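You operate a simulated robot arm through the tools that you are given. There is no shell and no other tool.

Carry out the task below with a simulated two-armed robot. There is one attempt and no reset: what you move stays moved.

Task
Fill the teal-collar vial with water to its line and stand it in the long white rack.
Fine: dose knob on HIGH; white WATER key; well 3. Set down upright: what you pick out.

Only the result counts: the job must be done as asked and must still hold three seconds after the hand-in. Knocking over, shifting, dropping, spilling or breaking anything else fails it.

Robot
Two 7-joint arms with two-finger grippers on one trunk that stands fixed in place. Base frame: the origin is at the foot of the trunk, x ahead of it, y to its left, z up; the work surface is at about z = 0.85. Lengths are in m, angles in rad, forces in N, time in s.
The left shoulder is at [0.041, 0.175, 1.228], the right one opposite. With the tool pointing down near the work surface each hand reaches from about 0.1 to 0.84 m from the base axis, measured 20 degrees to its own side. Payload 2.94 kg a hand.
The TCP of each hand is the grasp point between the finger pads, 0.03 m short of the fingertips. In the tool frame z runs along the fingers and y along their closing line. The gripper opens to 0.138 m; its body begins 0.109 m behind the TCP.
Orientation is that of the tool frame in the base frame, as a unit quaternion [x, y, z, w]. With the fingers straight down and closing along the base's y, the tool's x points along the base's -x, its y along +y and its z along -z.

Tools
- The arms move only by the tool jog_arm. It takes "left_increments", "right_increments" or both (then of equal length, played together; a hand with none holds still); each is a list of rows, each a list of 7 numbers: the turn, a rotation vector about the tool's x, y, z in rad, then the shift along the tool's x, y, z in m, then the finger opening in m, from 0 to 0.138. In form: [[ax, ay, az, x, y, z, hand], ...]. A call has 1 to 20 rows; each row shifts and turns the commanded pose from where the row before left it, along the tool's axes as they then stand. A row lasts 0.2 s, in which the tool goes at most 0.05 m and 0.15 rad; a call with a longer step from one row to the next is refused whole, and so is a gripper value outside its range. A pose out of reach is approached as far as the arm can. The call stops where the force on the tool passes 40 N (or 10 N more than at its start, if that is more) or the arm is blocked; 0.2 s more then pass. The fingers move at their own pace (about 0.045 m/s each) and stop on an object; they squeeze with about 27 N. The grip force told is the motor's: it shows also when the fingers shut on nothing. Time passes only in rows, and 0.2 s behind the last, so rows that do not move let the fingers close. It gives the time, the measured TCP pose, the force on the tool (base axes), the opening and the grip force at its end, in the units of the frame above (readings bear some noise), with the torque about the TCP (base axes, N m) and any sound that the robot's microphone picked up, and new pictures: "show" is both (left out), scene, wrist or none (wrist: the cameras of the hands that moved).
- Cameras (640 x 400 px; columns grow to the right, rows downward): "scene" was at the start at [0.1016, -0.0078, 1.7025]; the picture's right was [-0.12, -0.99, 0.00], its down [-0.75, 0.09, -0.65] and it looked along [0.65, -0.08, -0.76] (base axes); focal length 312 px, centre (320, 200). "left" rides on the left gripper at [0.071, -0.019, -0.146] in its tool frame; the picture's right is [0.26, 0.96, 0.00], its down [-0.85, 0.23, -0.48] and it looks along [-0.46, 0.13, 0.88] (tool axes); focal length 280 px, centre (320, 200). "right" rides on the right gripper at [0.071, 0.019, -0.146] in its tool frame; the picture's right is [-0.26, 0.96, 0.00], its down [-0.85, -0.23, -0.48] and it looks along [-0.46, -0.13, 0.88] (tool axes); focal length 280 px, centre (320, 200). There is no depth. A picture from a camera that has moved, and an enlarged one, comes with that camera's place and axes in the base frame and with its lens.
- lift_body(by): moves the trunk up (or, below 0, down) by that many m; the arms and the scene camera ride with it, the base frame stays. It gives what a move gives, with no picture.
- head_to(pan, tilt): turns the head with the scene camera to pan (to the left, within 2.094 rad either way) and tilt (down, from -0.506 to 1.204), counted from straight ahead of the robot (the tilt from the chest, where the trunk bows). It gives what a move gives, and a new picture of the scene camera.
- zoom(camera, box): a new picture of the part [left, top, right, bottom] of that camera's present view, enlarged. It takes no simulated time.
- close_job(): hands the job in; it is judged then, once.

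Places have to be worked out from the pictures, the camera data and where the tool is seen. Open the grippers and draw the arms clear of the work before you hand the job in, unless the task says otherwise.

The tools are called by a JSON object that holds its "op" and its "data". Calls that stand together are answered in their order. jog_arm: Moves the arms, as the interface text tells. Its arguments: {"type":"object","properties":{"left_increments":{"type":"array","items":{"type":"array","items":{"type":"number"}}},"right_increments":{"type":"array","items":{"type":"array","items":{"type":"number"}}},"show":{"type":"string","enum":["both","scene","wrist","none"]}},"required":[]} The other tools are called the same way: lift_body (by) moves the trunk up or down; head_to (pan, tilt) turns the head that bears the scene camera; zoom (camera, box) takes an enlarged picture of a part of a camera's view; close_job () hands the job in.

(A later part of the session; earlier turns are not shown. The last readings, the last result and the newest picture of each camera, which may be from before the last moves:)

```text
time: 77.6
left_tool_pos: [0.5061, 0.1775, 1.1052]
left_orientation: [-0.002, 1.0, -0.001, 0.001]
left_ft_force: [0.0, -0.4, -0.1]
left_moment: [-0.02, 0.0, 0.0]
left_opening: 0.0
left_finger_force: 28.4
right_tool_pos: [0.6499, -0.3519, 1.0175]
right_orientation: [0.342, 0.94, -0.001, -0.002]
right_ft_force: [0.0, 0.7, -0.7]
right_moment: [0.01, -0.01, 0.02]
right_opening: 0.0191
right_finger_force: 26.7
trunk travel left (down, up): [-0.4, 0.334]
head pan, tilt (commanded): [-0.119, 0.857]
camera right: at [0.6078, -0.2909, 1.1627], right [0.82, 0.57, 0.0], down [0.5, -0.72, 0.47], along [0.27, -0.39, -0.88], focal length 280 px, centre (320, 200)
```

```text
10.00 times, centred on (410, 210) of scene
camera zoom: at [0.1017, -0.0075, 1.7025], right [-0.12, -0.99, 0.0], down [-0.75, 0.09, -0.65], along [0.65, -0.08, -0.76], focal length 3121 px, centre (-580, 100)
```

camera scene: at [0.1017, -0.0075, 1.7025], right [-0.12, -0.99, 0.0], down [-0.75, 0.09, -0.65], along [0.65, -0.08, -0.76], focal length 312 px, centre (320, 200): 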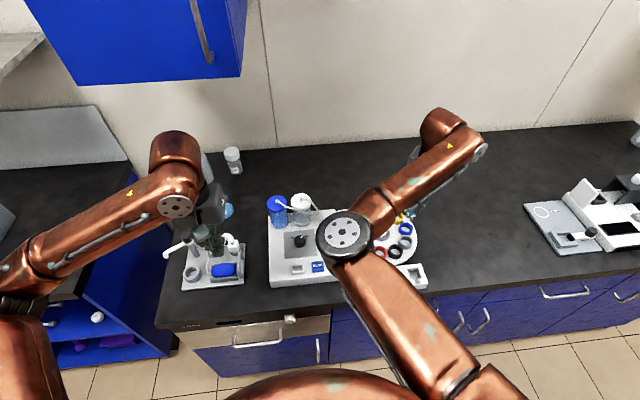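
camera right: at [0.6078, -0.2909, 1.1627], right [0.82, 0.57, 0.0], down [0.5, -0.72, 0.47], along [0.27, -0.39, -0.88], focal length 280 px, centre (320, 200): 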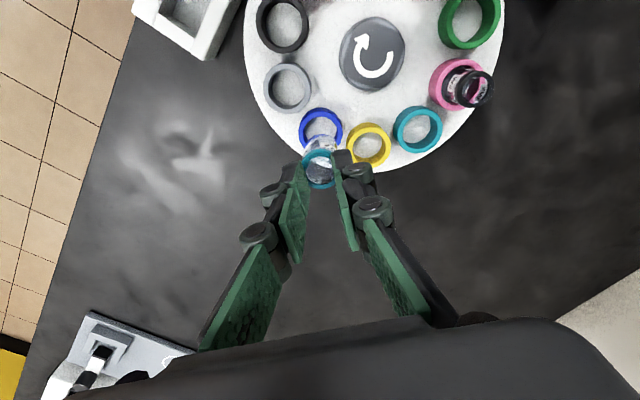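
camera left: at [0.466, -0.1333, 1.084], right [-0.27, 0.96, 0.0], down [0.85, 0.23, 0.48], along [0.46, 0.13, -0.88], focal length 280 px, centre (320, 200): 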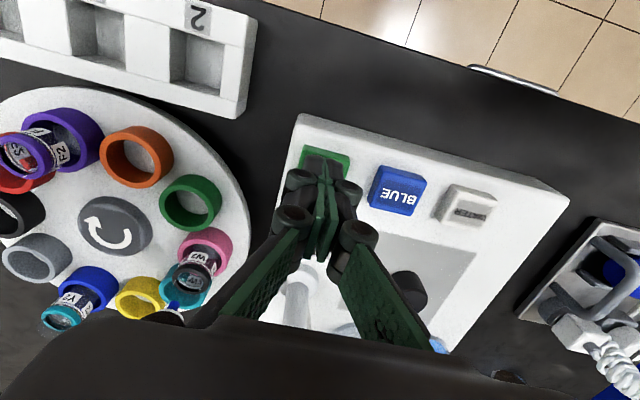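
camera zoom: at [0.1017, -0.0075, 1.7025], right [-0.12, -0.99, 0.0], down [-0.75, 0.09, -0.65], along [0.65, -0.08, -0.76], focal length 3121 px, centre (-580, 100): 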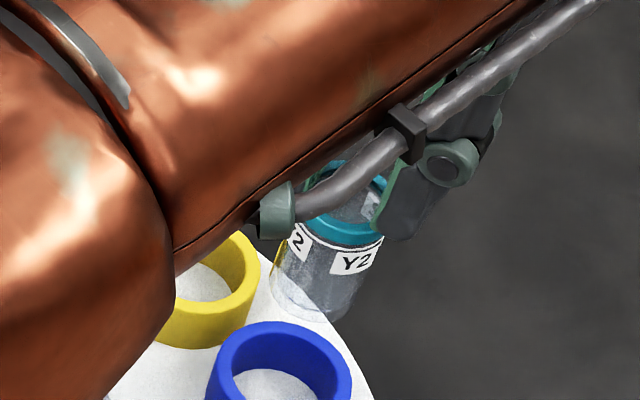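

The hold is stable (no further slip) and the vial hangs within ~3° of upright. Transport gently to above well 3.

{"op": "jog_arm", "data": {"right_increments": [[0, 0, 0, 0, 0, -0.005, 0.0], [0, 0, 0, 0, 0, -0.01, 0.0], [0, 0, 0, 0, 0, -0.005, 0.0], [0, 0, 0, 0.0051, -0.00105, 0, 0.0], [0, 0, 0, 0.0119, -0.00244, 0, 0.0], [0, 0, 0, 0.0204, -0.00419, 0, 0.0], [0, 0, 0, 0.0221, -0.00454, 0, 0.0], [0, 0, 0, 0.0221, -0.00454, 0, 0.0], [0, 0, 0, 0.0221, -0.00454, 0, 0.0], [0, 0, 0, 0.0221, -0.00454, 0, 0.0], [0, 0, 0, 0.0204, -0.00419, 0, 0.0], [0, 0, 0, 0.0136, -0.00279, 0, 0.0], [0, 0, 0, 0.0068, -0.0014, 0, 0.0], [0, 0, 0, 0.0034, -0.0007, 0, 0.0], [0, 0, 0, 0, 0, 0, 0.0], [0, 0, 0, 0, 0, 0, 0.0]], "show": "both"}}

{"op": "zoom", "data": {"camera": "right", "box": [240, 60, 400, 220]}}

{"op": "zoom", "data": {"camera": "scene", "box": [350, 220, 450, 310]}}

```text
time: 81.0
left_tool_pos: [0.5052, 0.1789, 1.1037]
left_orientation: [-0.002, 1.0, -0.001, 0.0]
left_ft_force: [0.0, -1.1, 0.0]
left_moment: [-0.04, -0.01, 0.01]
left_opening: 0.0001
left_finger_force: 28.6
right_tool_pos: [0.5482, -0.3017, 1.0386]
right_orientation: [0.348, 0.938, -0.001, -0.001]
right_ft_force: [0.5, 0.4, -0.1]
right_moment: [-0.03, -0.01, 0.04]
right_opening: 0.0192
right_finger_force: 27.2
right hand out of reach, approached as far as the arm can: row 10, 11, 12, 13, 14
trunk travel left (down, up): [-0.4, 0.334]
head pan, tilt (commanded): [-0.119, 0.857]
camera scene: at [0.1012, -0.0067, 1.7025], right [-0.12, -0.99, 0.0], down [-0.75, 0.09, -0.65], along [0.65, -0.08, -0.76], focal length 312 px, centre (320, 200)
camera right: at [0.5072, -0.2407, 1.1848], right [0.83, 0.56, 0.0], down [0.49, -0.73, 0.47], along [0.27, -0.39, -0.88], focal length 280 px, centre (320, 200)
```

scene: 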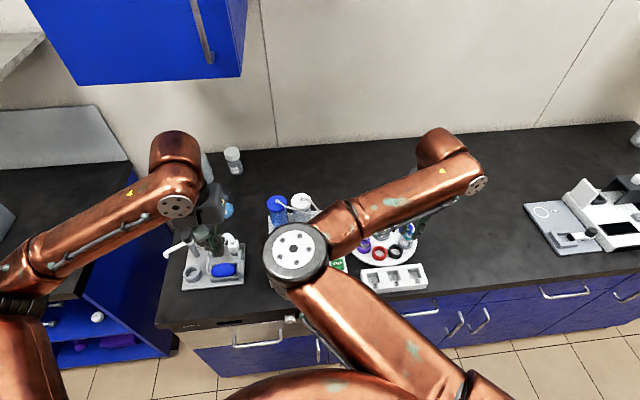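
right: 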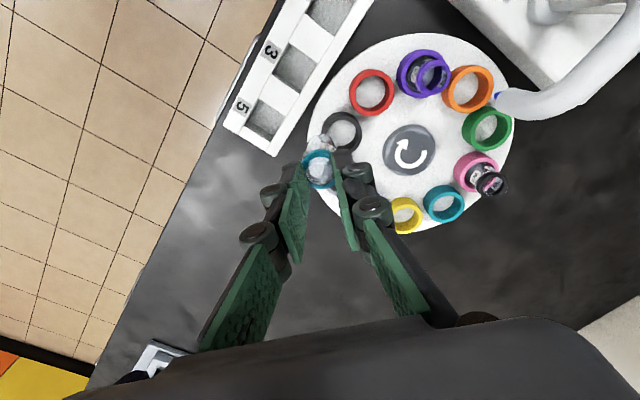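

```text
2.50 times, centred on (320, 140) of right
camera zoom: at [0.5072, -0.2407, 1.1848], right [0.83, 0.56, 0.0], down [0.49, -0.73, 0.47], along [0.27, -0.39, -0.88], focal length 701 px, centre (320, 350)
```

zoom: 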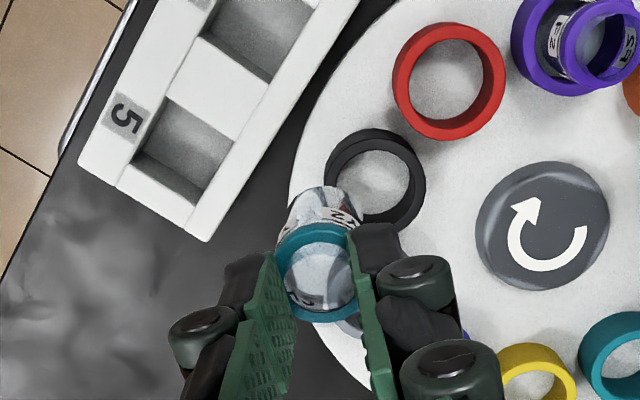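

```text
4.44 times, centred on (400, 265) of scene
camera zoom: at [0.1012, -0.0067, 1.7025], right [-0.12, -0.99, 0.0], down [-0.75, 0.09, -0.65], along [0.65, -0.08, -0.76], focal length 1387 px, centre (-36, -89)
```

zoom: 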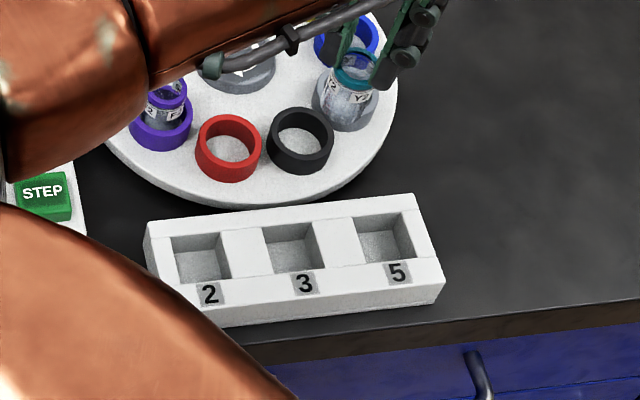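

Reach limit again from this direction; the vial is safe in the hand. Turning the wrist clockwise freed it before, so I'll yaw another 0.5 rad gently here.

{"op": "jog_arm", "data": {"right_increments": [[0, 0, 0.05, 0, 0, -0.005, 0.0], [0, 0, 0.1, 0, 0, -0.01, 0.0], [0, 0, 0.1, 0, 0, -0.01, 0.0], [0, 0, 0.1, 0, 0, -0.01, 0.0], [0, 0, 0.1, 0, 0, -0.005, 0.0], [0, 0, 0.05, 0, 0, 0, 0.0], [0, 0, 0, 0, 0, 0, 0.0]], "show": "none"}}

```text
time: 82.6
left_tool_pos: [0.507, 0.1767, 1.1059]
left_orientation: [-0.002, 1.0, 0.0, 0.0]
left_ft_force: [-0.3, 0.1, 0.4]
left_moment: [0.01, 0.0, 0.03]
left_opening: 0.0
left_finger_force: 28.2
right_tool_pos: [0.5484, -0.2984, 1.0762]
right_orientation: [0.542, 0.84, -0.001, -0.003]
right_ft_force: [0.5, 0.6, -0.5]
right_moment: [0.0, 0.09, 0.0]
right_opening: 0.0188
right_finger_force: 27.2
right hand out of reach, approached as far as the arm can: row 6
trunk travel left (down, up): [-0.4, 0.334]
head pan, tilt (commanded): [-0.119, 0.857]
```

Still upright and held. Now I try moving toward the well from here in small steps.

{"op": "jog_arm", "data": {"right_increments": [[0, 0, 0, 0.004, -0.003, 0, 0.0], [0, 0, 0, 0.006, -0.0043, 0, 0.0], [0, 0, 0, 0.006, -0.0043, 0, 0.0], [0, 0, 0, 0.006, -0.0043, 0, 0.0], [0, 0, 0, 0, 0, 0, 0.0]], "show": "scene"}}

```text
time: 83.8
left_tool_pos: [0.5067, 0.1786, 1.1058]
left_orientation: [-0.002, 1.0, 0.0, -0.001]
left_ft_force: [-0.2, 0.3, -0.4]
left_moment: [0.01, 0.01, -0.02]
left_opening: 0.0
left_finger_force: 27.9
right_tool_pos: [0.5236, -0.2835, 1.0763]
right_orientation: [0.542, 0.841, 0.0, -0.003]
right_ft_force: [0.6, -1.0, -0.1]
right_moment: [-0.01, -0.02, 0.01]
right_opening: 0.0189
right_finger_force: 26.8
right hand out of reach, approached as far as the arm can: row 1
trunk travel left (down, up): [-0.4, 0.334]
head pan, tilt (commanded): [-0.119, 0.857]
camera scene: at [0.102, -0.0076, 1.7024], right [-0.12, -0.99, 0.0], down [-0.75, 0.09, -0.65], along [0.65, -0.08, -0.76], focal length 312 px, centre (320, 200)
```

scene: 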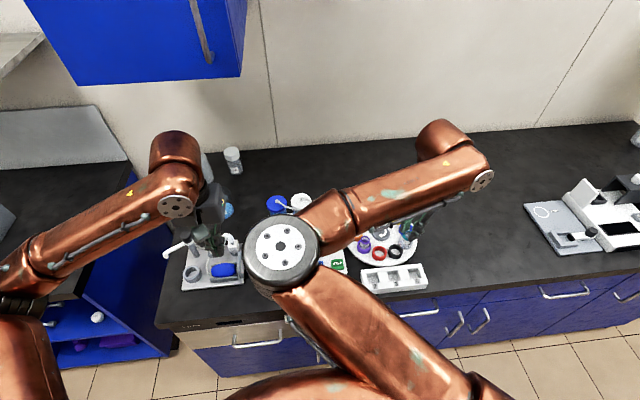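

Moving freely now. Continue the remaining distance to the well axis.

{"op": "jog_arm", "data": {"right_increments": [[0, 0, 0, 0.004, -0.003, 0, 0.0], [0, 0, 0, 0.007, -0.005, 0, 0.0], [0, 0, 0, 0.007, -0.005, 0, 0.0], [0, 0, 0, 0.004, -0.003, 0, 0.0], [0, 0, 0, 0.002, -0.0017, 0, 0.0], [0, 0, 0, 0, 0, 0, 0.0]], "show": "both"}}

{"op": "zoom", "data": {"camera": "right", "box": [240, 60, 400, 220]}}

{"op": "zoom", "data": {"camera": "scene", "box": [350, 220, 450, 310]}}

```text
time: 85.2
left_tool_pos: [0.5069, 0.1774, 1.1039]
left_orientation: [-0.001, 1.0, 0.0, -0.001]
left_ft_force: [0.0, -0.4, 0.3]
left_moment: [-0.02, 0.03, 0.03]
left_opening: 0.0
left_finger_force: 28.3
right_tool_pos: [0.498, -0.271, 1.0771]
right_orientation: [0.541, 0.841, -0.001, -0.002]
right_ft_force: [0.2, 0.7, -0.9]
right_moment: [0.01, -0.01, 0.01]
right_opening: 0.0189
right_finger_force: 26.9
trunk travel left (down, up): [-0.4, 0.334]
head pan, tilt (commanded): [-0.119, 0.857]
camera scene: at [0.1017, -0.0074, 1.7025], right [-0.12, -0.99, 0.0], down [-0.75, 0.09, -0.65], along [0.65, -0.08, -0.76], focal length 312 px, centre (320, 200)
camera right: at [0.4858, -0.1989, 1.2225], right [0.99, 0.16, 0.0], down [0.14, -0.87, 0.47], along [0.07, -0.47, -0.88], focal length 280 px, centre (320, 200)
```

scene: 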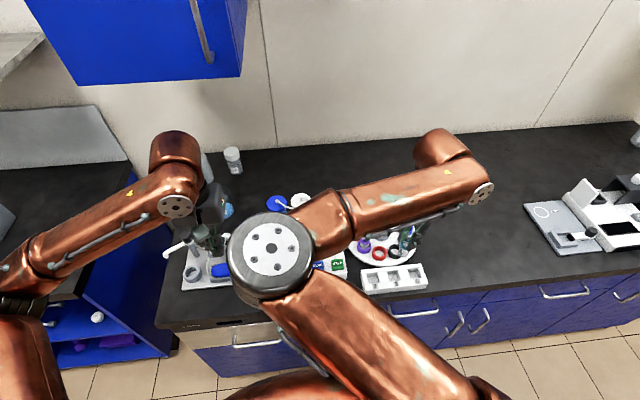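
right: 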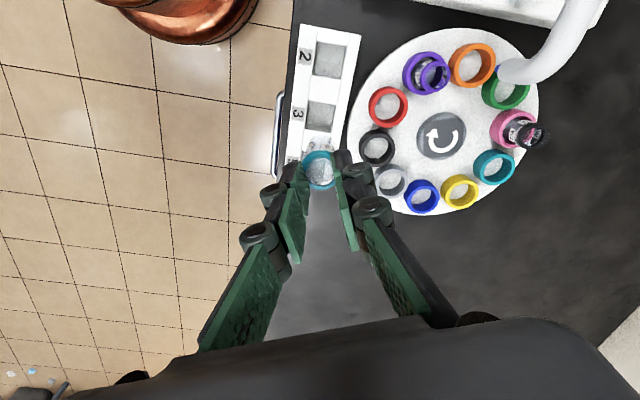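

```text
2.50 times, centred on (320, 140) of right
camera zoom: at [0.4858, -0.1989, 1.2225], right [0.99, 0.16, 0.0], down [0.14, -0.87, 0.47], along [0.07, -0.47, -0.88], focal length 701 px, centre (320, 350)
```

zoom: 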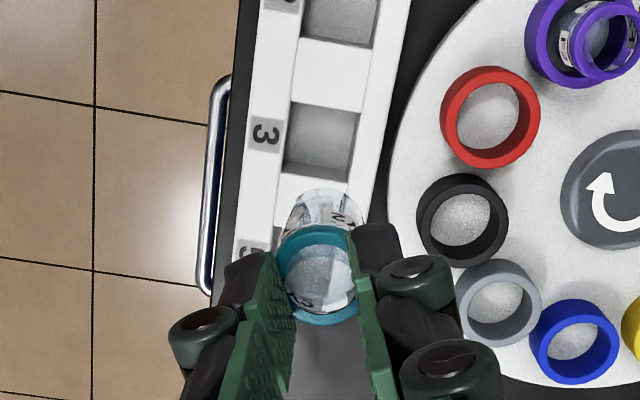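

```text
4.44 times, centred on (400, 265) of scene
camera zoom: at [0.1017, -0.0074, 1.7025], right [-0.12, -0.99, 0.0], down [-0.75, 0.09, -0.65], along [0.65, -0.08, -0.76], focal length 1387 px, centre (-36, -89)
```

zoom: 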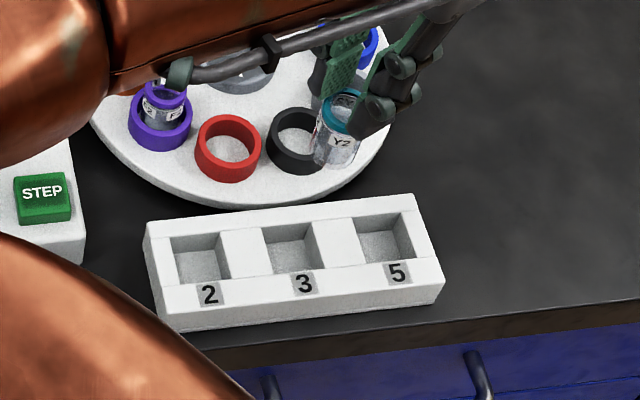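

The tool axis points at well 3. Let me zoom in to refine the alignment and vial tilt.

{"op": "zoom", "data": {"camera": "right", "box": [280, 80, 360, 190]}}

{"op": "zoom", "data": {"camera": "scene", "box": [415, 232, 440, 262]}}

```text
3.64 times, centred on (320, 135) of right
camera zoom: at [0.4858, -0.1989, 1.2225], right [0.99, 0.16, 0.0], down [0.14, -0.87, 0.47], along [0.07, -0.47, -0.88], focal length 1020 px, centre (320, 436)
```

zoom: 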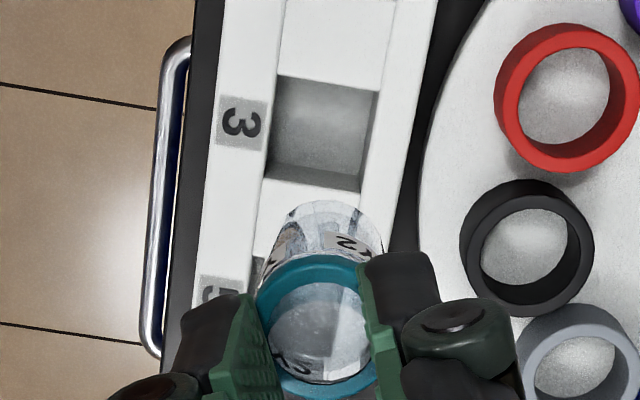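

```text
13.33 times, centred on (428, 247) of scene
camera zoom: at [0.1017, -0.0074, 1.7025], right [-0.12, -0.99, 0.0], down [-0.75, 0.09, -0.65], along [0.65, -0.08, -0.76], focal length 4161 px, centre (-1113, -427)
```

zoom: 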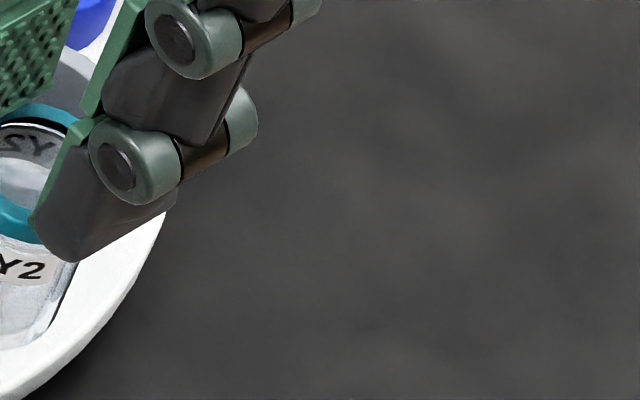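

The axis is within ~1 mm of well 3's centre; the vial leans only ~1.5–2°. Small correction, then descend to just above the rack.

{"op": "jog_arm", "data": {"right_increments": [[0, 0, 0, 0.0011, -0.0006, 0.005, 0.0], [0, 0, 0, 0, 0, 0.012, 0.0], [0, 0, 0, 0, 0, 0.015, 0.0], [0, 0, 0, 0, 0, 0.015, 0.0], [0, 0, 0, 0, 0, 0.015, 0.0], [0, 0, 0, 0, 0, 0.012, 0.0], [0, 0, 0, 0, 0, 0.008, 0.0], [0, 0, 0, 0, 0, 0.004, 0.0], [0, 0, 0, 0, 0, 0, 0.0]], "show": "both"}}

{"op": "zoom", "data": {"camera": "right", "box": [280, 80, 360, 190]}}

{"op": "zoom", "data": {"camera": "scene", "box": [370, 220, 450, 300]}}

```text
time: 87.2
left_tool_pos: [0.5064, 0.1778, 1.1046]
left_orientation: [-0.001, 1.0, 0.0, 0.0]
left_ft_force: [-0.5, 0.1, -0.1]
left_moment: [0.01, 0.02, 0.01]
left_opening: 0.0
left_finger_force: 28.2
right_tool_pos: [0.497, -0.2675, 0.9921]
right_orientation: [0.542, 0.84, -0.002, -0.002]
right_ft_force: [-0.9, -0.7, -0.7]
right_moment: [-0.03, 0.0, 0.02]
right_opening: 0.019
right_finger_force: 26.7
trunk travel left (down, up): [-0.4, 0.334]
head pan, tilt (commanded): [-0.119, 0.857]
camera scene: at [0.1015, -0.0073, 1.7025], right [-0.12, -0.99, 0.0], down [-0.75, 0.09, -0.65], along [0.65, -0.08, -0.76], focal length 312 px, centre (320, 200)
camera right: at [0.4859, -0.1956, 1.1372], right [0.99, 0.16, -0.01], down [0.14, -0.87, 0.48], along [0.07, -0.47, -0.88], focal length 280 px, centre (320, 200)
```

scene: 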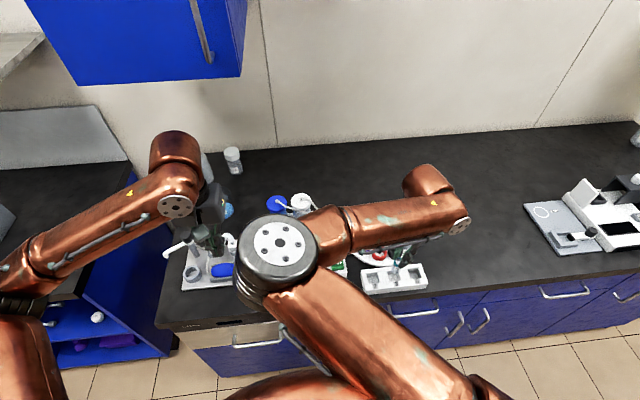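
right: 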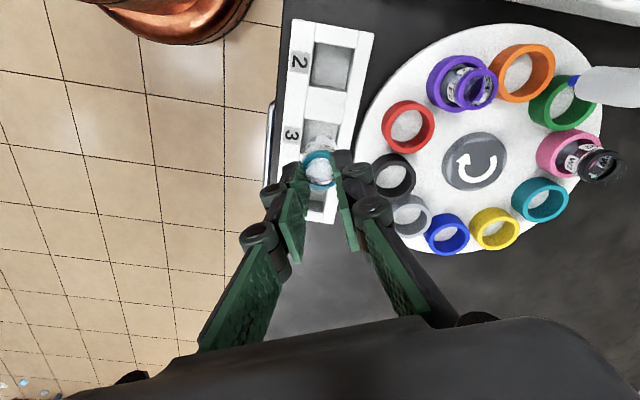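

```text
3.64 times, centred on (320, 135) of right
camera zoom: at [0.4859, -0.1956, 1.1372], right [0.99, 0.16, -0.01], down [0.14, -0.87, 0.48], along [0.07, -0.47, -0.88], focal length 1020 px, centre (320, 436)
```

zoom: 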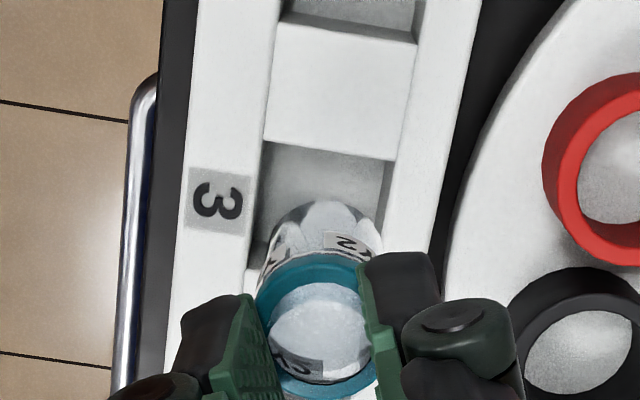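

```text
5.00 times, centred on (410, 260) of scene
camera zoom: at [0.1015, -0.0073, 1.7025], right [-0.12, -0.99, 0.0], down [-0.75, 0.09, -0.65], along [0.65, -0.08, -0.76], focal length 1560 px, centre (-130, -100)
```

zoom: 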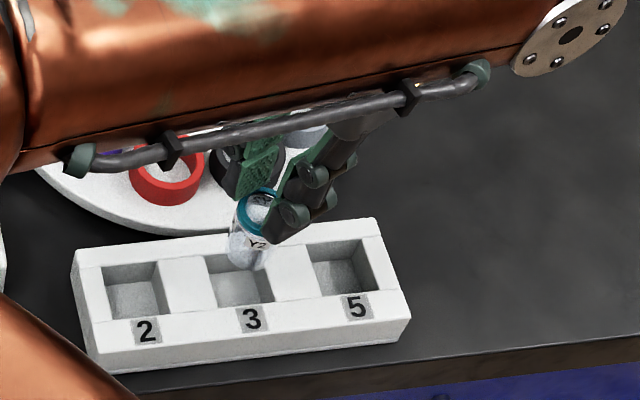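

Vial bottom is within ~2 mm of the well's centre and clearance is ±4 mm. Lower into the well, stopping short of the floor.

{"op": "jog_arm", "data": {"right_increments": [[0, 0, 0, 0.0004, -0.0009, 0.005, 0.0], [0, 0, 0, 0, 0, 0.009, 0.0], [0, 0, 0, 0, 0, 0.009, 0.0], [0, 0, 0, 0, 0, 0.009, 0.0], [0, 0, 0, 0, 0, 0.005, 0.0], [0, 0, 0, 0, 0, 0, 0.0]], "show": "both"}}

{"op": "zoom", "data": {"camera": "right", "box": [280, 80, 360, 190]}}

{"op": "zoom", "data": {"camera": "scene", "box": [370, 230, 450, 310]}}

```text
time: 88.6
left_tool_pos: [0.5067, 0.1781, 1.1038]
left_orientation: [-0.003, 1.0, 0.0, -0.001]
left_ft_force: [0.7, 0.4, -0.1]
left_moment: [0.04, 0.03, -0.02]
left_opening: 0.0
left_finger_force: 28.3
right_tool_pos: [0.4965, -0.2685, 0.955]
right_orientation: [0.543, 0.84, -0.003, -0.002]
right_ft_force: [-0.2, -0.2, -0.1]
right_moment: [-0.01, 0.0, -0.01]
right_opening: 0.0188
right_finger_force: 26.6
trunk travel left (down, up): [-0.4, 0.334]
head pan, tilt (commanded): [-0.119, 0.857]
camera scene: at [0.1016, -0.0074, 1.7025], right [-0.12, -0.99, 0.0], down [-0.75, 0.09, -0.65], along [0.65, -0.08, -0.76], focal length 312 px, centre (320, 200)
camera right: at [0.485, -0.1955, 1.1007], right [0.99, 0.16, -0.01], down [0.14, -0.87, 0.48], along [0.07, -0.47, -0.88], focal length 280 px, centre (320, 200)
```

scene: 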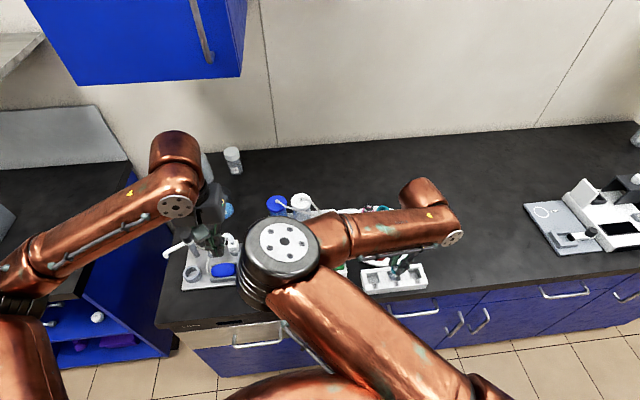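
right: 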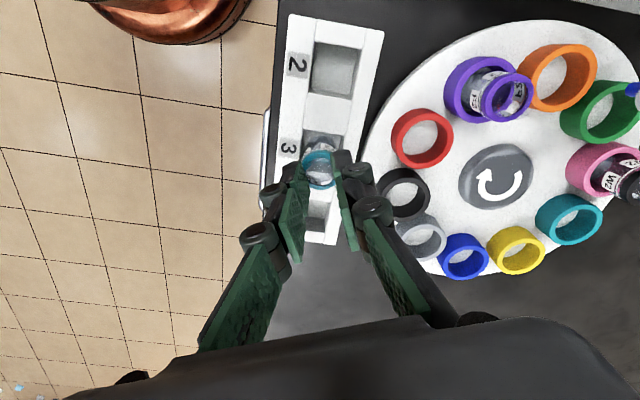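

```text
3.64 times, centred on (320, 135) of right
camera zoom: at [0.485, -0.1955, 1.1007], right [0.99, 0.16, -0.01], down [0.14, -0.87, 0.48], along [0.07, -0.47, -0.88], focal length 1020 px, centre (320, 436)
```

zoom: 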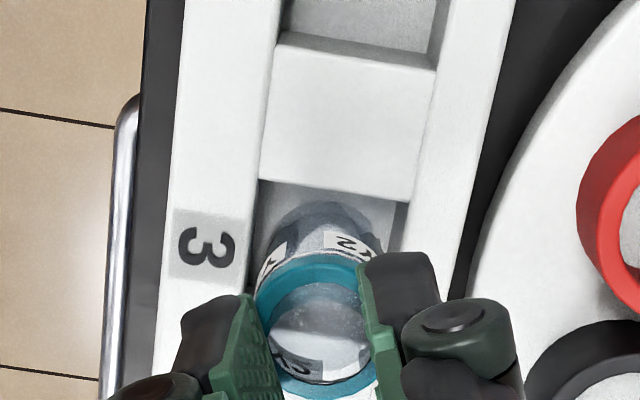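

```text
5.00 times, centred on (410, 270) of scene
camera zoom: at [0.1016, -0.0074, 1.7025], right [-0.12, -0.99, 0.0], down [-0.75, 0.09, -0.65], along [0.65, -0.08, -0.76], focal length 1560 px, centre (-130, -150)
```

zoom: 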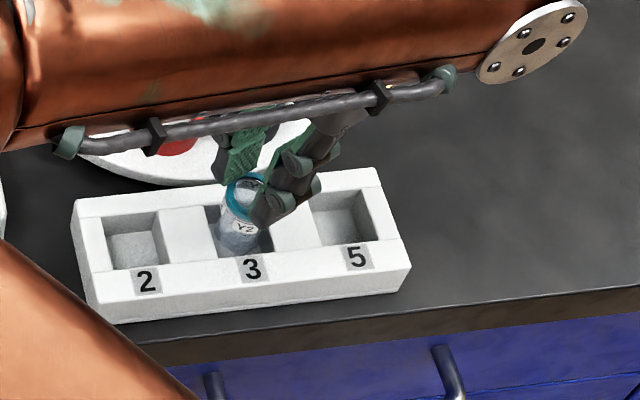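

The vial is entering well 3 cleanly. Continue down in 2–3 mm steps until it touches the floor.

{"op": "jog_arm", "data": {"right_increments": [[0, 0, 0, 0, 0, 0.003, 0.0], [0, 0, 0, 0, 0, 0.003, 0.0], [0, 0, 0, 0, 0, 0.002, 0.0], [0, 0, 0, 0, 0, 0, 0.0]], "show": "wrist"}}

{"op": "zoom", "data": {"camera": "right", "box": [280, 80, 360, 190]}}

```text
time: 89.6
left_tool_pos: [0.5061, 0.1781, 1.1048]
left_orientation: [-0.001, 1.0, 0.001, 0.0]
left_ft_force: [0.5, -0.4, 0.3]
left_moment: [0.01, 0.02, 0.01]
left_opening: 0.0
left_finger_force: 28.2
right_tool_pos: [0.4952, -0.2686, 0.9471]
right_orientation: [0.542, 0.84, -0.002, -0.002]
right_ft_force: [0.6, -0.3, 0.2]
right_moment: [-0.02, -0.01, -0.01]
right_opening: 0.0189
right_finger_force: 27.3
trunk travel left (down, up): [-0.4, 0.334]
head pan, tilt (commanded): [-0.119, 0.857]
camera right: at [0.4848, -0.1951, 1.0925], right [0.99, 0.16, -0.01], down [0.14, -0.87, 0.48], along [0.07, -0.47, -0.88], focal length 280 px, centre (320, 200)
```

right: 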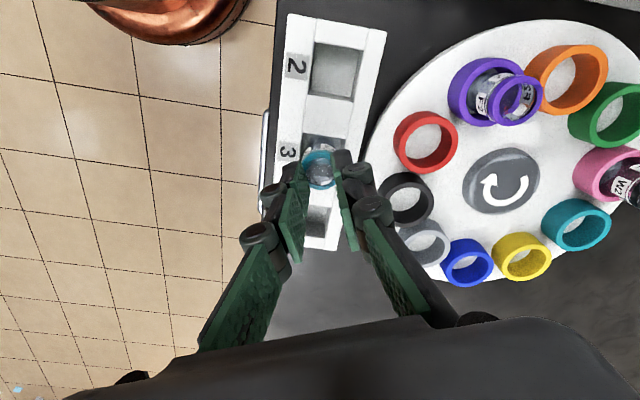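

```text
3.64 times, centred on (320, 135) of right
camera zoom: at [0.4848, -0.1951, 1.0925], right [0.99, 0.16, -0.01], down [0.14, -0.87, 0.48], along [0.07, -0.47, -0.88], focal length 1020 px, centre (320, 436)
```

zoom: 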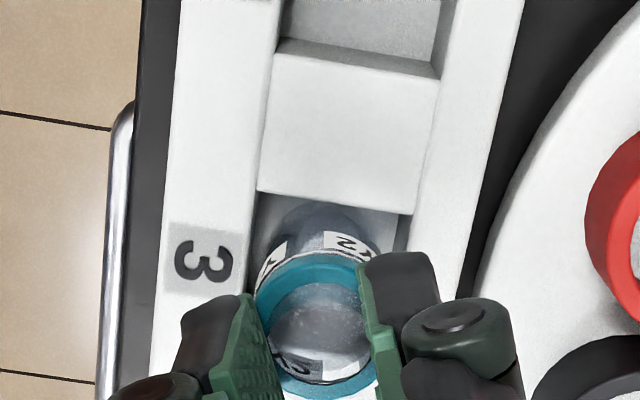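

No contact yet at TCP z = 0.947. Keep lowering in small steps.

{"op": "jog_arm", "data": {"right_increments": [[0, 0, 0, 0, 0, 0.002, 0.0], [0, 0, 0, 0, 0, 0.0015, 0.0], [0, 0, 0, 0, 0, 0, 0.0]], "show": "none"}}

```text
time: 90.4
left_tool_pos: [0.5075, 0.1779, 1.1046]
left_orientation: [-0.002, 1.0, 0.0, 0.0]
left_ft_force: [-0.7, -0.4, 0.8]
left_moment: [0.01, 0.01, 0.02]
left_opening: 0.0
left_finger_force: 28.0
right_tool_pos: [0.4957, -0.2692, 0.9425]
right_orientation: [0.543, 0.84, -0.001, -0.003]
right_ft_force: [0.1, 0.7, 0.4]
right_moment: [0.0, 0.0, -0.02]
right_opening: 0.0191
right_finger_force: 26.8
trunk travel left (down, up): [-0.4, 0.334]
head pan, tilt (commanded): [-0.119, 0.857]
```

{"op": "jog_arm", "data": {"right_increments": [[0, 0, 0, 0, 0, 0.0015, 0.0], [0, 0, 0, 0, 0, 0.0015, 0.0], [0, 0, 0, 0, 0, 0, 0.0]], "show": "wrist"}}

{"op": "zoom", "data": {"camera": "right", "box": [280, 80, 360, 190]}}

{"op": "zoom", "data": {"camera": "scene", "box": [380, 240, 440, 300]}}

```text
time: 91.2
left_tool_pos: [0.5068, 0.1776, 1.1057]
left_orientation: [-0.002, 1.0, 0.0, 0.0]
left_ft_force: [-1.3, 0.2, -0.7]
left_moment: [0.01, 0.02, -0.04]
left_opening: 0.0
left_finger_force: 28.5
right_tool_pos: [0.4948, -0.2684, 0.9401]
right_orientation: [0.543, 0.84, -0.002, -0.002]
right_ft_force: [0.4, 0.2, 0.5]
right_moment: [0.03, 0.0, -0.01]
right_opening: 0.019
right_finger_force: 27.4
trunk travel left (down, up): [-0.4, 0.334]
head pan, tilt (commanded): [-0.119, 0.857]
camera right: at [0.4842, -0.1956, 1.0855], right [0.99, 0.16, -0.01], down [0.14, -0.87, 0.48], along [0.07, -0.47, -0.88], focal length 280 px, centre (320, 200)
```

right: 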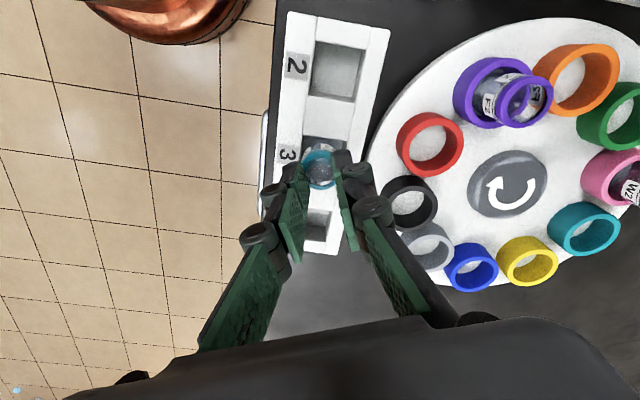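

```text
3.64 times, centred on (320, 135) of right
camera zoom: at [0.4842, -0.1956, 1.0855], right [0.99, 0.16, -0.01], down [0.14, -0.87, 0.48], along [0.07, -0.47, -0.88], focal length 1020 px, centre (320, 436)
```

zoom: 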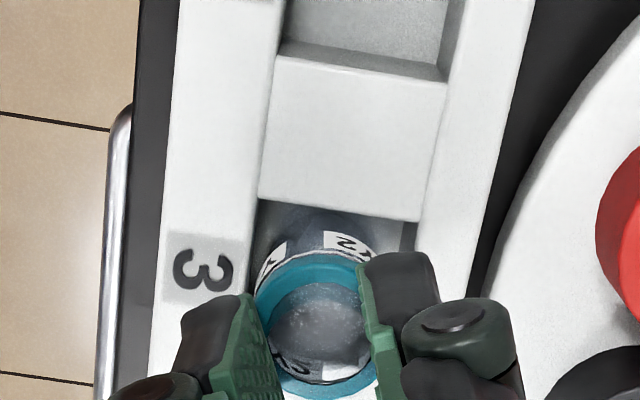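

```text
6.67 times, centred on (410, 270) of scene
camera zoom: at [0.1016, -0.0073, 1.7025], right [-0.12, -0.99, 0.0], down [-0.75, 0.09, -0.65], along [0.65, -0.08, -0.76], focal length 2080 px, centre (-280, -267)
```

zoom: 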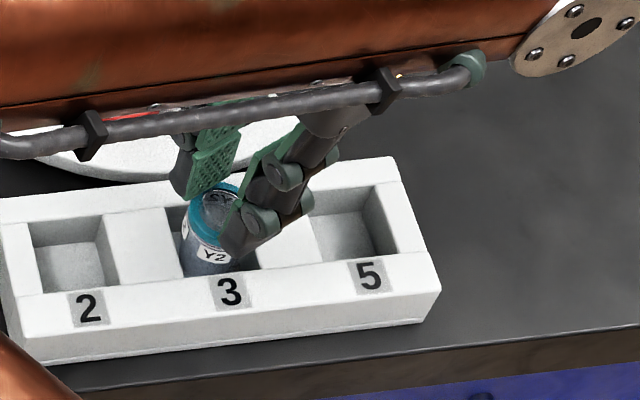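

Still no contact force; continue lowering in 1.5 mm steps.

{"op": "jog_arm", "data": {"right_increments": [[0, 0, 0, 0, 0, 0.0015, 0.0], [0, 0, 0, 0, 0, 0.0015, 0.0], [0, 0, 0, 0, 0, 0, 0.0]], "show": "none"}}

{"op": "zoom", "data": {"camera": "right", "box": [280, 80, 360, 190]}}

```text
time: 92.0
left_tool_pos: [0.5061, 0.1775, 1.1046]
left_orientation: [-0.001, 1.0, 0.001, 0.0]
left_ft_force: [0.2, -0.3, -0.3]
left_moment: [0.0, -0.01, -0.01]
left_opening: 0.0
left_finger_force: 28.6
right_tool_pos: [0.4955, -0.2674, 0.9369]
right_orientation: [0.543, 0.84, -0.003, -0.002]
right_ft_force: [0.9, -0.3, -0.3]
right_moment: [-0.01, -0.03, 0.0]
right_opening: 0.0189
right_finger_force: 26.6
trunk travel left (down, up): [-0.4, 0.334]
head pan, tilt (commanded): [-0.119, 0.857]
```

```text
3.64 times, centred on (320, 135) of right
camera zoom: at [0.4847, -0.1957, 1.0828], right [0.99, 0.16, -0.01], down [0.14, -0.87, 0.48], along [0.07, -0.47, -0.88], focal length 1020 px, centre (320, 436)
```

zoom: 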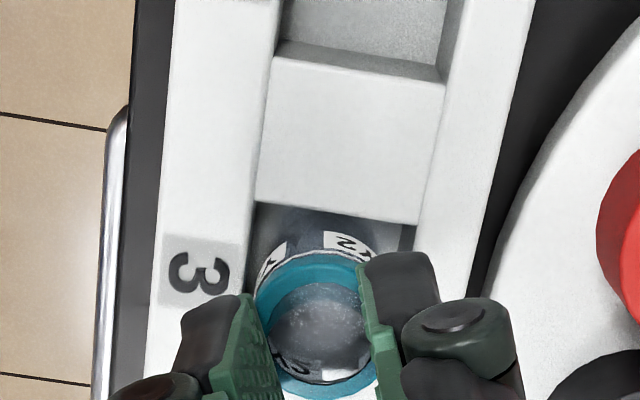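

{"op": "jog_arm", "data": {"right_increments": [[0, 0, 0, 0, 0, 0.0015, 0.0], [0, 0, 0, 0, 0, 0.0015, 0.0], [0, 0, 0, 0, 0, 0, 0.0]], "show": "none"}}

{"op": "zoom", "data": {"camera": "right", "box": [280, 80, 360, 190]}}

```text
time: 92.8
left_tool_pos: [0.5068, 0.1783, 1.1053]
left_orientation: [-0.002, 1.0, -0.001, -0.001]
left_ft_force: [0.1, -0.4, 0.1]
left_moment: [0.03, -0.01, 0.0]
left_opening: 0.0
left_finger_force: 28.1
right_tool_pos: [0.4961, -0.2677, 0.9354]
right_orientation: [0.542, 0.84, 0.0, 0.0]
right_ft_force: [1.4, -1.3, 15.1]
right_moment: [-0.14, -0.08, 0.01]
right_opening: 0.0192
right_finger_force: 26.9
trunk travel left (down, up): [-0.4, 0.334]
head pan, tilt (commanded): [-0.119, 0.857]
```

```text
3.64 times, centred on (320, 135) of right
camera zoom: at [0.4842, -0.1952, 1.0818], right [0.99, 0.16, 0.0], down [0.14, -0.87, 0.48], along [0.07, -0.47, -0.88], focal length 1020 px, centre (320, 436)
```

zoom: 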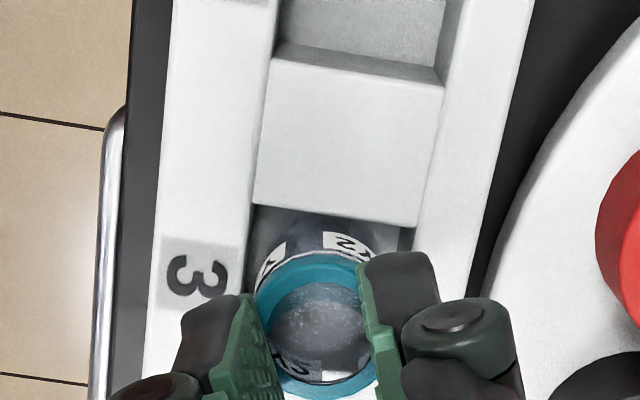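

Contact: 15 N upward, so the vial stands on the well floor. I'll relieve the load by ~1.5 mm, then open the fingers gradually.

{"op": "jog_arm", "data": {"right_increments": [[0, 0, 0, 0, 0, -0.0012, 0.0], [0, 0, 0, 0, 0, 0, 0.0]], "show": "none"}}

```text
time: 93.4
left_tool_pos: [0.508, 0.1772, 1.1043]
left_orientation: [-0.001, 1.0, 0.0, -0.001]
left_ft_force: [0.1, -0.3, 0.1]
left_moment: [0.02, 0.03, -0.04]
left_opening: 0.0001
left_finger_force: 28.1
right_tool_pos: [0.4944, -0.2702, 0.9356]
right_orientation: [0.542, 0.84, -0.001, -0.001]
right_ft_force: [1.9, -0.2, 13.5]
right_moment: [-0.07, -0.16, 0.01]
right_opening: 0.0192
right_finger_force: 27.1
trunk travel left (down, up): [-0.4, 0.334]
head pan, tilt (commanded): [-0.119, 0.857]
```

{"op": "jog_arm", "data": {"right_increments": [[0, 0, 0, 0, 0, -0.001, 0.0], [0, 0, 0, 0, 0, 0, 0.0]], "show": "none"}}

```text
time: 94.0
left_tool_pos: [0.5069, 0.177, 1.1044]
left_orientation: [-0.002, 1.0, 0.0, 0.0]
left_ft_force: [-0.8, -0.9, -0.4]
left_moment: [0.0, 0.02, 0.02]
left_opening: 0.0
left_finger_force: 28.8
right_tool_pos: [0.4936, -0.2698, 0.9358]
right_orientation: [0.543, 0.84, -0.002, -0.003]
right_ft_force: [0.3, 0.5, 5.0]
right_moment: [-0.03, -0.05, 0.01]
right_opening: 0.019
right_finger_force: 26.6
trunk travel left (down, up): [-0.4, 0.334]
head pan, tilt (commanded): [-0.119, 0.857]
```

Down to 5 N of support. Now open the fingers gradually.

{"op": "jog_arm", "data": {"right_increments": [[0, 0, 0, 0, 0, -0.0004, 0.019], [0, 0, 0, 0, 0, 0, 0.021], [0, 0, 0, 0, 0, 0, 0.024], [0, 0, 0, 0, 0, 0, 0.028], [0, 0, 0, 0, 0, 0, 0.034], [0, 0, 0, 0, 0, 0, 0.042], [0, 0, 0, 0, 0, 0, 0.05], [0, 0, 0, 0, 0, 0, 0.05]], "show": "wrist"}}

{"op": "zoom", "data": {"camera": "right", "box": [280, 80, 360, 190]}}

{"op": "zoom", "data": {"camera": "scene", "box": [380, 240, 440, 300]}}

```text
time: 95.8
left_tool_pos: [0.505, 0.1789, 1.1038]
left_orientation: [-0.002, 1.0, 0.0, -0.001]
left_ft_force: [0.7, 0.1, -0.9]
left_moment: [0.03, 0.0, 0.01]
left_opening: 0.0
left_finger_force: 28.0
right_tool_pos: [0.4963, -0.2688, 0.9367]
right_orientation: [0.543, 0.84, -0.001, -0.002]
right_ft_force: [-0.2, -0.5, -0.3]
right_moment: [-0.02, 0.02, 0.01]
right_opening: 0.0501
right_finger_force: 0.0
trunk travel left (down, up): [-0.4, 0.334]
head pan, tilt (commanded): [-0.119, 0.857]
camera right: at [0.4843, -0.196, 1.0829], right [0.99, 0.16, -0.01], down [0.14, -0.87, 0.48], along [0.07, -0.47, -0.88], focal length 280 px, centre (320, 200)
```

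right: 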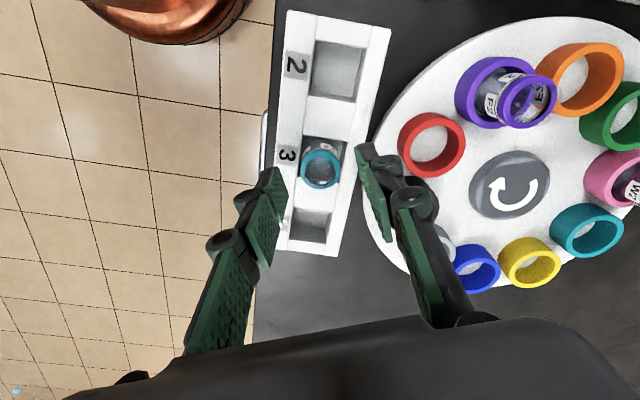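

```text
3.64 times, centred on (320, 135) of right
camera zoom: at [0.4843, -0.196, 1.0829], right [0.99, 0.16, -0.01], down [0.14, -0.87, 0.48], along [0.07, -0.47, -0.88], focal length 1020 px, centre (320, 436)
```

zoom: 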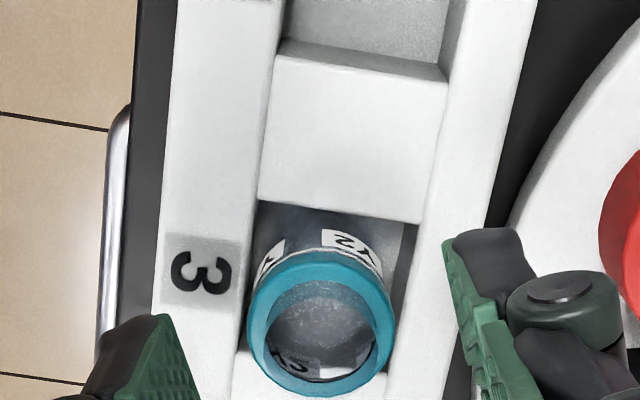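

```text
6.67 times, centred on (410, 270) of scene
camera zoom: at [0.1016, -0.0073, 1.7025], right [-0.12, -0.99, 0.0], down [-0.75, 0.09, -0.65], along [0.65, -0.08, -0.76], focal length 2080 px, centre (-280, -267)
```

zoom: 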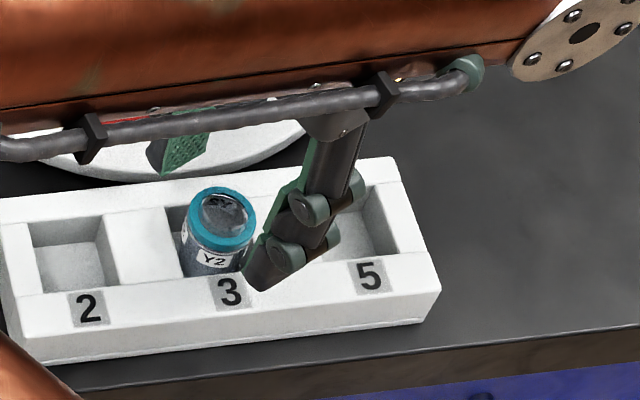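

The vial stands upright in well 3, fingers are free on both sides. I'll raise the hand straight up and check.

{"op": "jog_arm", "data": {"right_increments": [[0, 0, 0, 0, 0, -0.01, 0.05], [0, 0, 0, 0, 0, -0.02, 0.05], [0, 0, 0, 0, 0, -0.03, 0.05], [0, 0, 0, 0, 0, -0.03, 0.05], [0, 0, 0, 0, 0, -0.03, 0.05], [0, 0, 0, 0, 0, 0, 0.05]], "show": "both"}}

{"op": "zoom", "data": {"camera": "scene", "box": [350, 230, 450, 310]}}

{"op": "zoom", "data": {"camera": "right", "box": [270, 80, 370, 180]}}

```text
time: 97.2
left_tool_pos: [0.5072, 0.1772, 1.1045]
left_orientation: [-0.002, 1.0, 0.001, 0.0]
left_ft_force: [0.6, -0.8, 0.5]
left_moment: [-0.01, -0.02, 0.0]
left_opening: 0.0
left_finger_force: 28.3
right_tool_pos: [0.4946, -0.2686, 1.0573]
right_orientation: [0.542, 0.841, 0.0, -0.003]
right_ft_force: [0.8, 0.8, -0.8]
right_moment: [-0.02, -0.02, -0.03]
right_opening: 0.0498
right_finger_force: 0.1
trunk travel left (down, up): [-0.4, 0.334]
head pan, tilt (commanded): [-0.119, 0.857]
camera scene: at [0.102, -0.0075, 1.7024], right [-0.12, -0.99, 0.0], down [-0.75, 0.09, -0.65], along [0.65, -0.08, -0.76], focal length 312 px, centre (320, 200)
camera right: at [0.4824, -0.1953, 1.2031], right [0.99, 0.16, 0.0], down [0.14, -0.87, 0.47], along [0.07, -0.47, -0.88], focal length 280 px, centre (320, 200)
```

scene: 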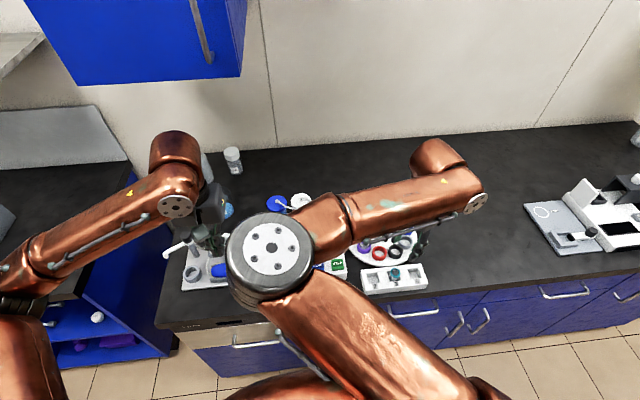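
right: 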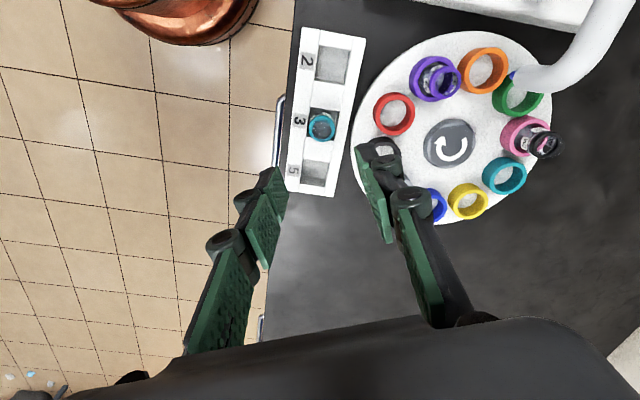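

```text
5.00 times, centred on (400, 270) of scene
camera zoom: at [0.102, -0.0075, 1.7024], right [-0.12, -0.99, 0.0], down [-0.75, 0.09, -0.65], along [0.65, -0.08, -0.76], focal length 1560 px, centre (-80, -150)
```

zoom: 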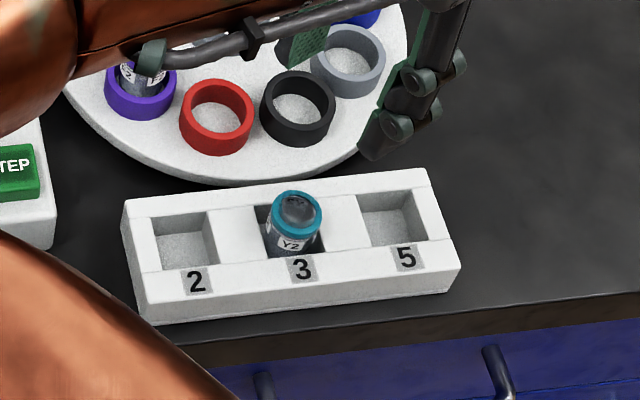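

```text
4.00 times, centred on (320, 130) of right
camera zoom: at [0.4824, -0.1953, 1.2031], right [0.99, 0.16, 0.0], down [0.14, -0.87, 0.47], along [0.07, -0.47, -0.88], focal length 1122 px, centre (320, 480)
```

zoom: 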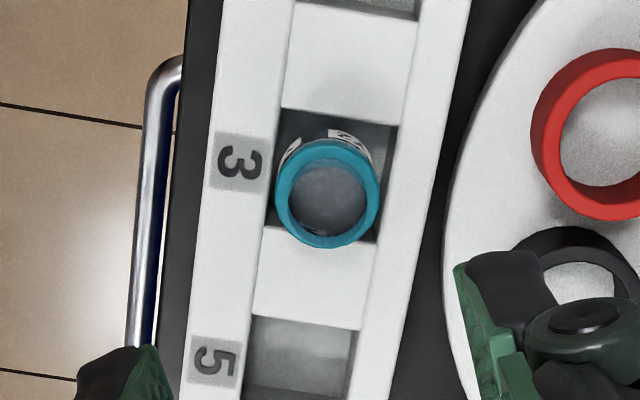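

The vial stands upright in well 3. One more close look at the vial (level and line) before withdrawing.

{"op": "zoom", "data": {"camera": "scene", "box": [398, 264, 420, 286]}}

{"op": "zoom", "data": {"camera": "right", "box": [300, 105, 345, 145]}}

{"op": "zoom", "data": {"camera": "left", "box": [0, 0, 160, 120]}}

```text
16.00 times, centred on (409, 275) of scene
camera zoom: at [0.102, -0.0075, 1.7024], right [-0.12, -0.99, 0.0], down [-0.75, 0.09, -0.65], along [0.65, -0.08, -0.76], focal length 4993 px, centre (-1104, -1000)
```

zoom: 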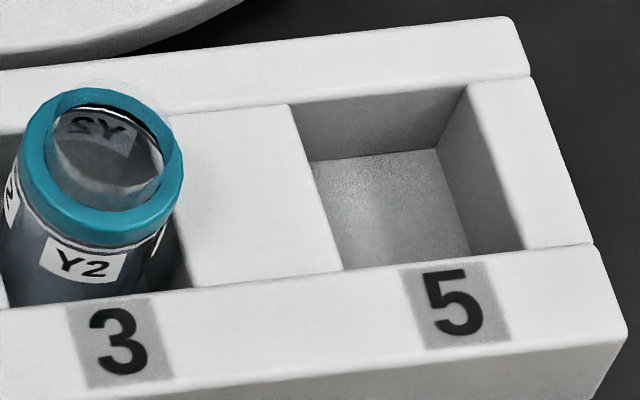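

```text
10.00 times, centred on (322, 125) of right
camera zoom: at [0.4824, -0.1953, 1.2031], right [0.99, 0.16, 0.0], down [0.14, -0.87, 0.47], along [0.07, -0.47, -0.88], focal length 2804 px, centre (295, 950)
```

zoom: 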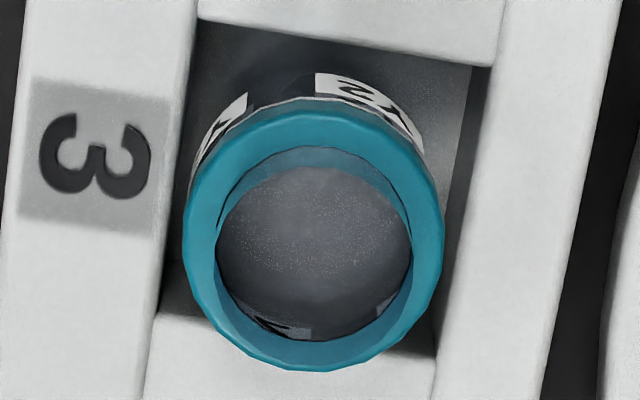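

```text
3.33 times, centred on (80, 60) of left
camera zoom: at [0.4366, 0.158, 1.249], right [-0.27, 0.96, 0.0], down [0.85, 0.23, 0.48], along [0.46, 0.13, -0.88], focal length 935 px, centre (1120, 667)
```

zoom: 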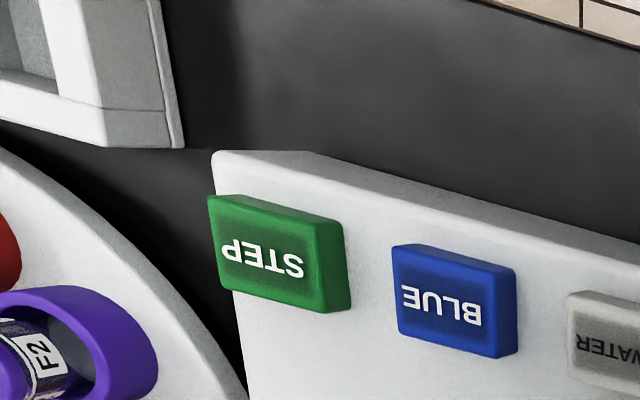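

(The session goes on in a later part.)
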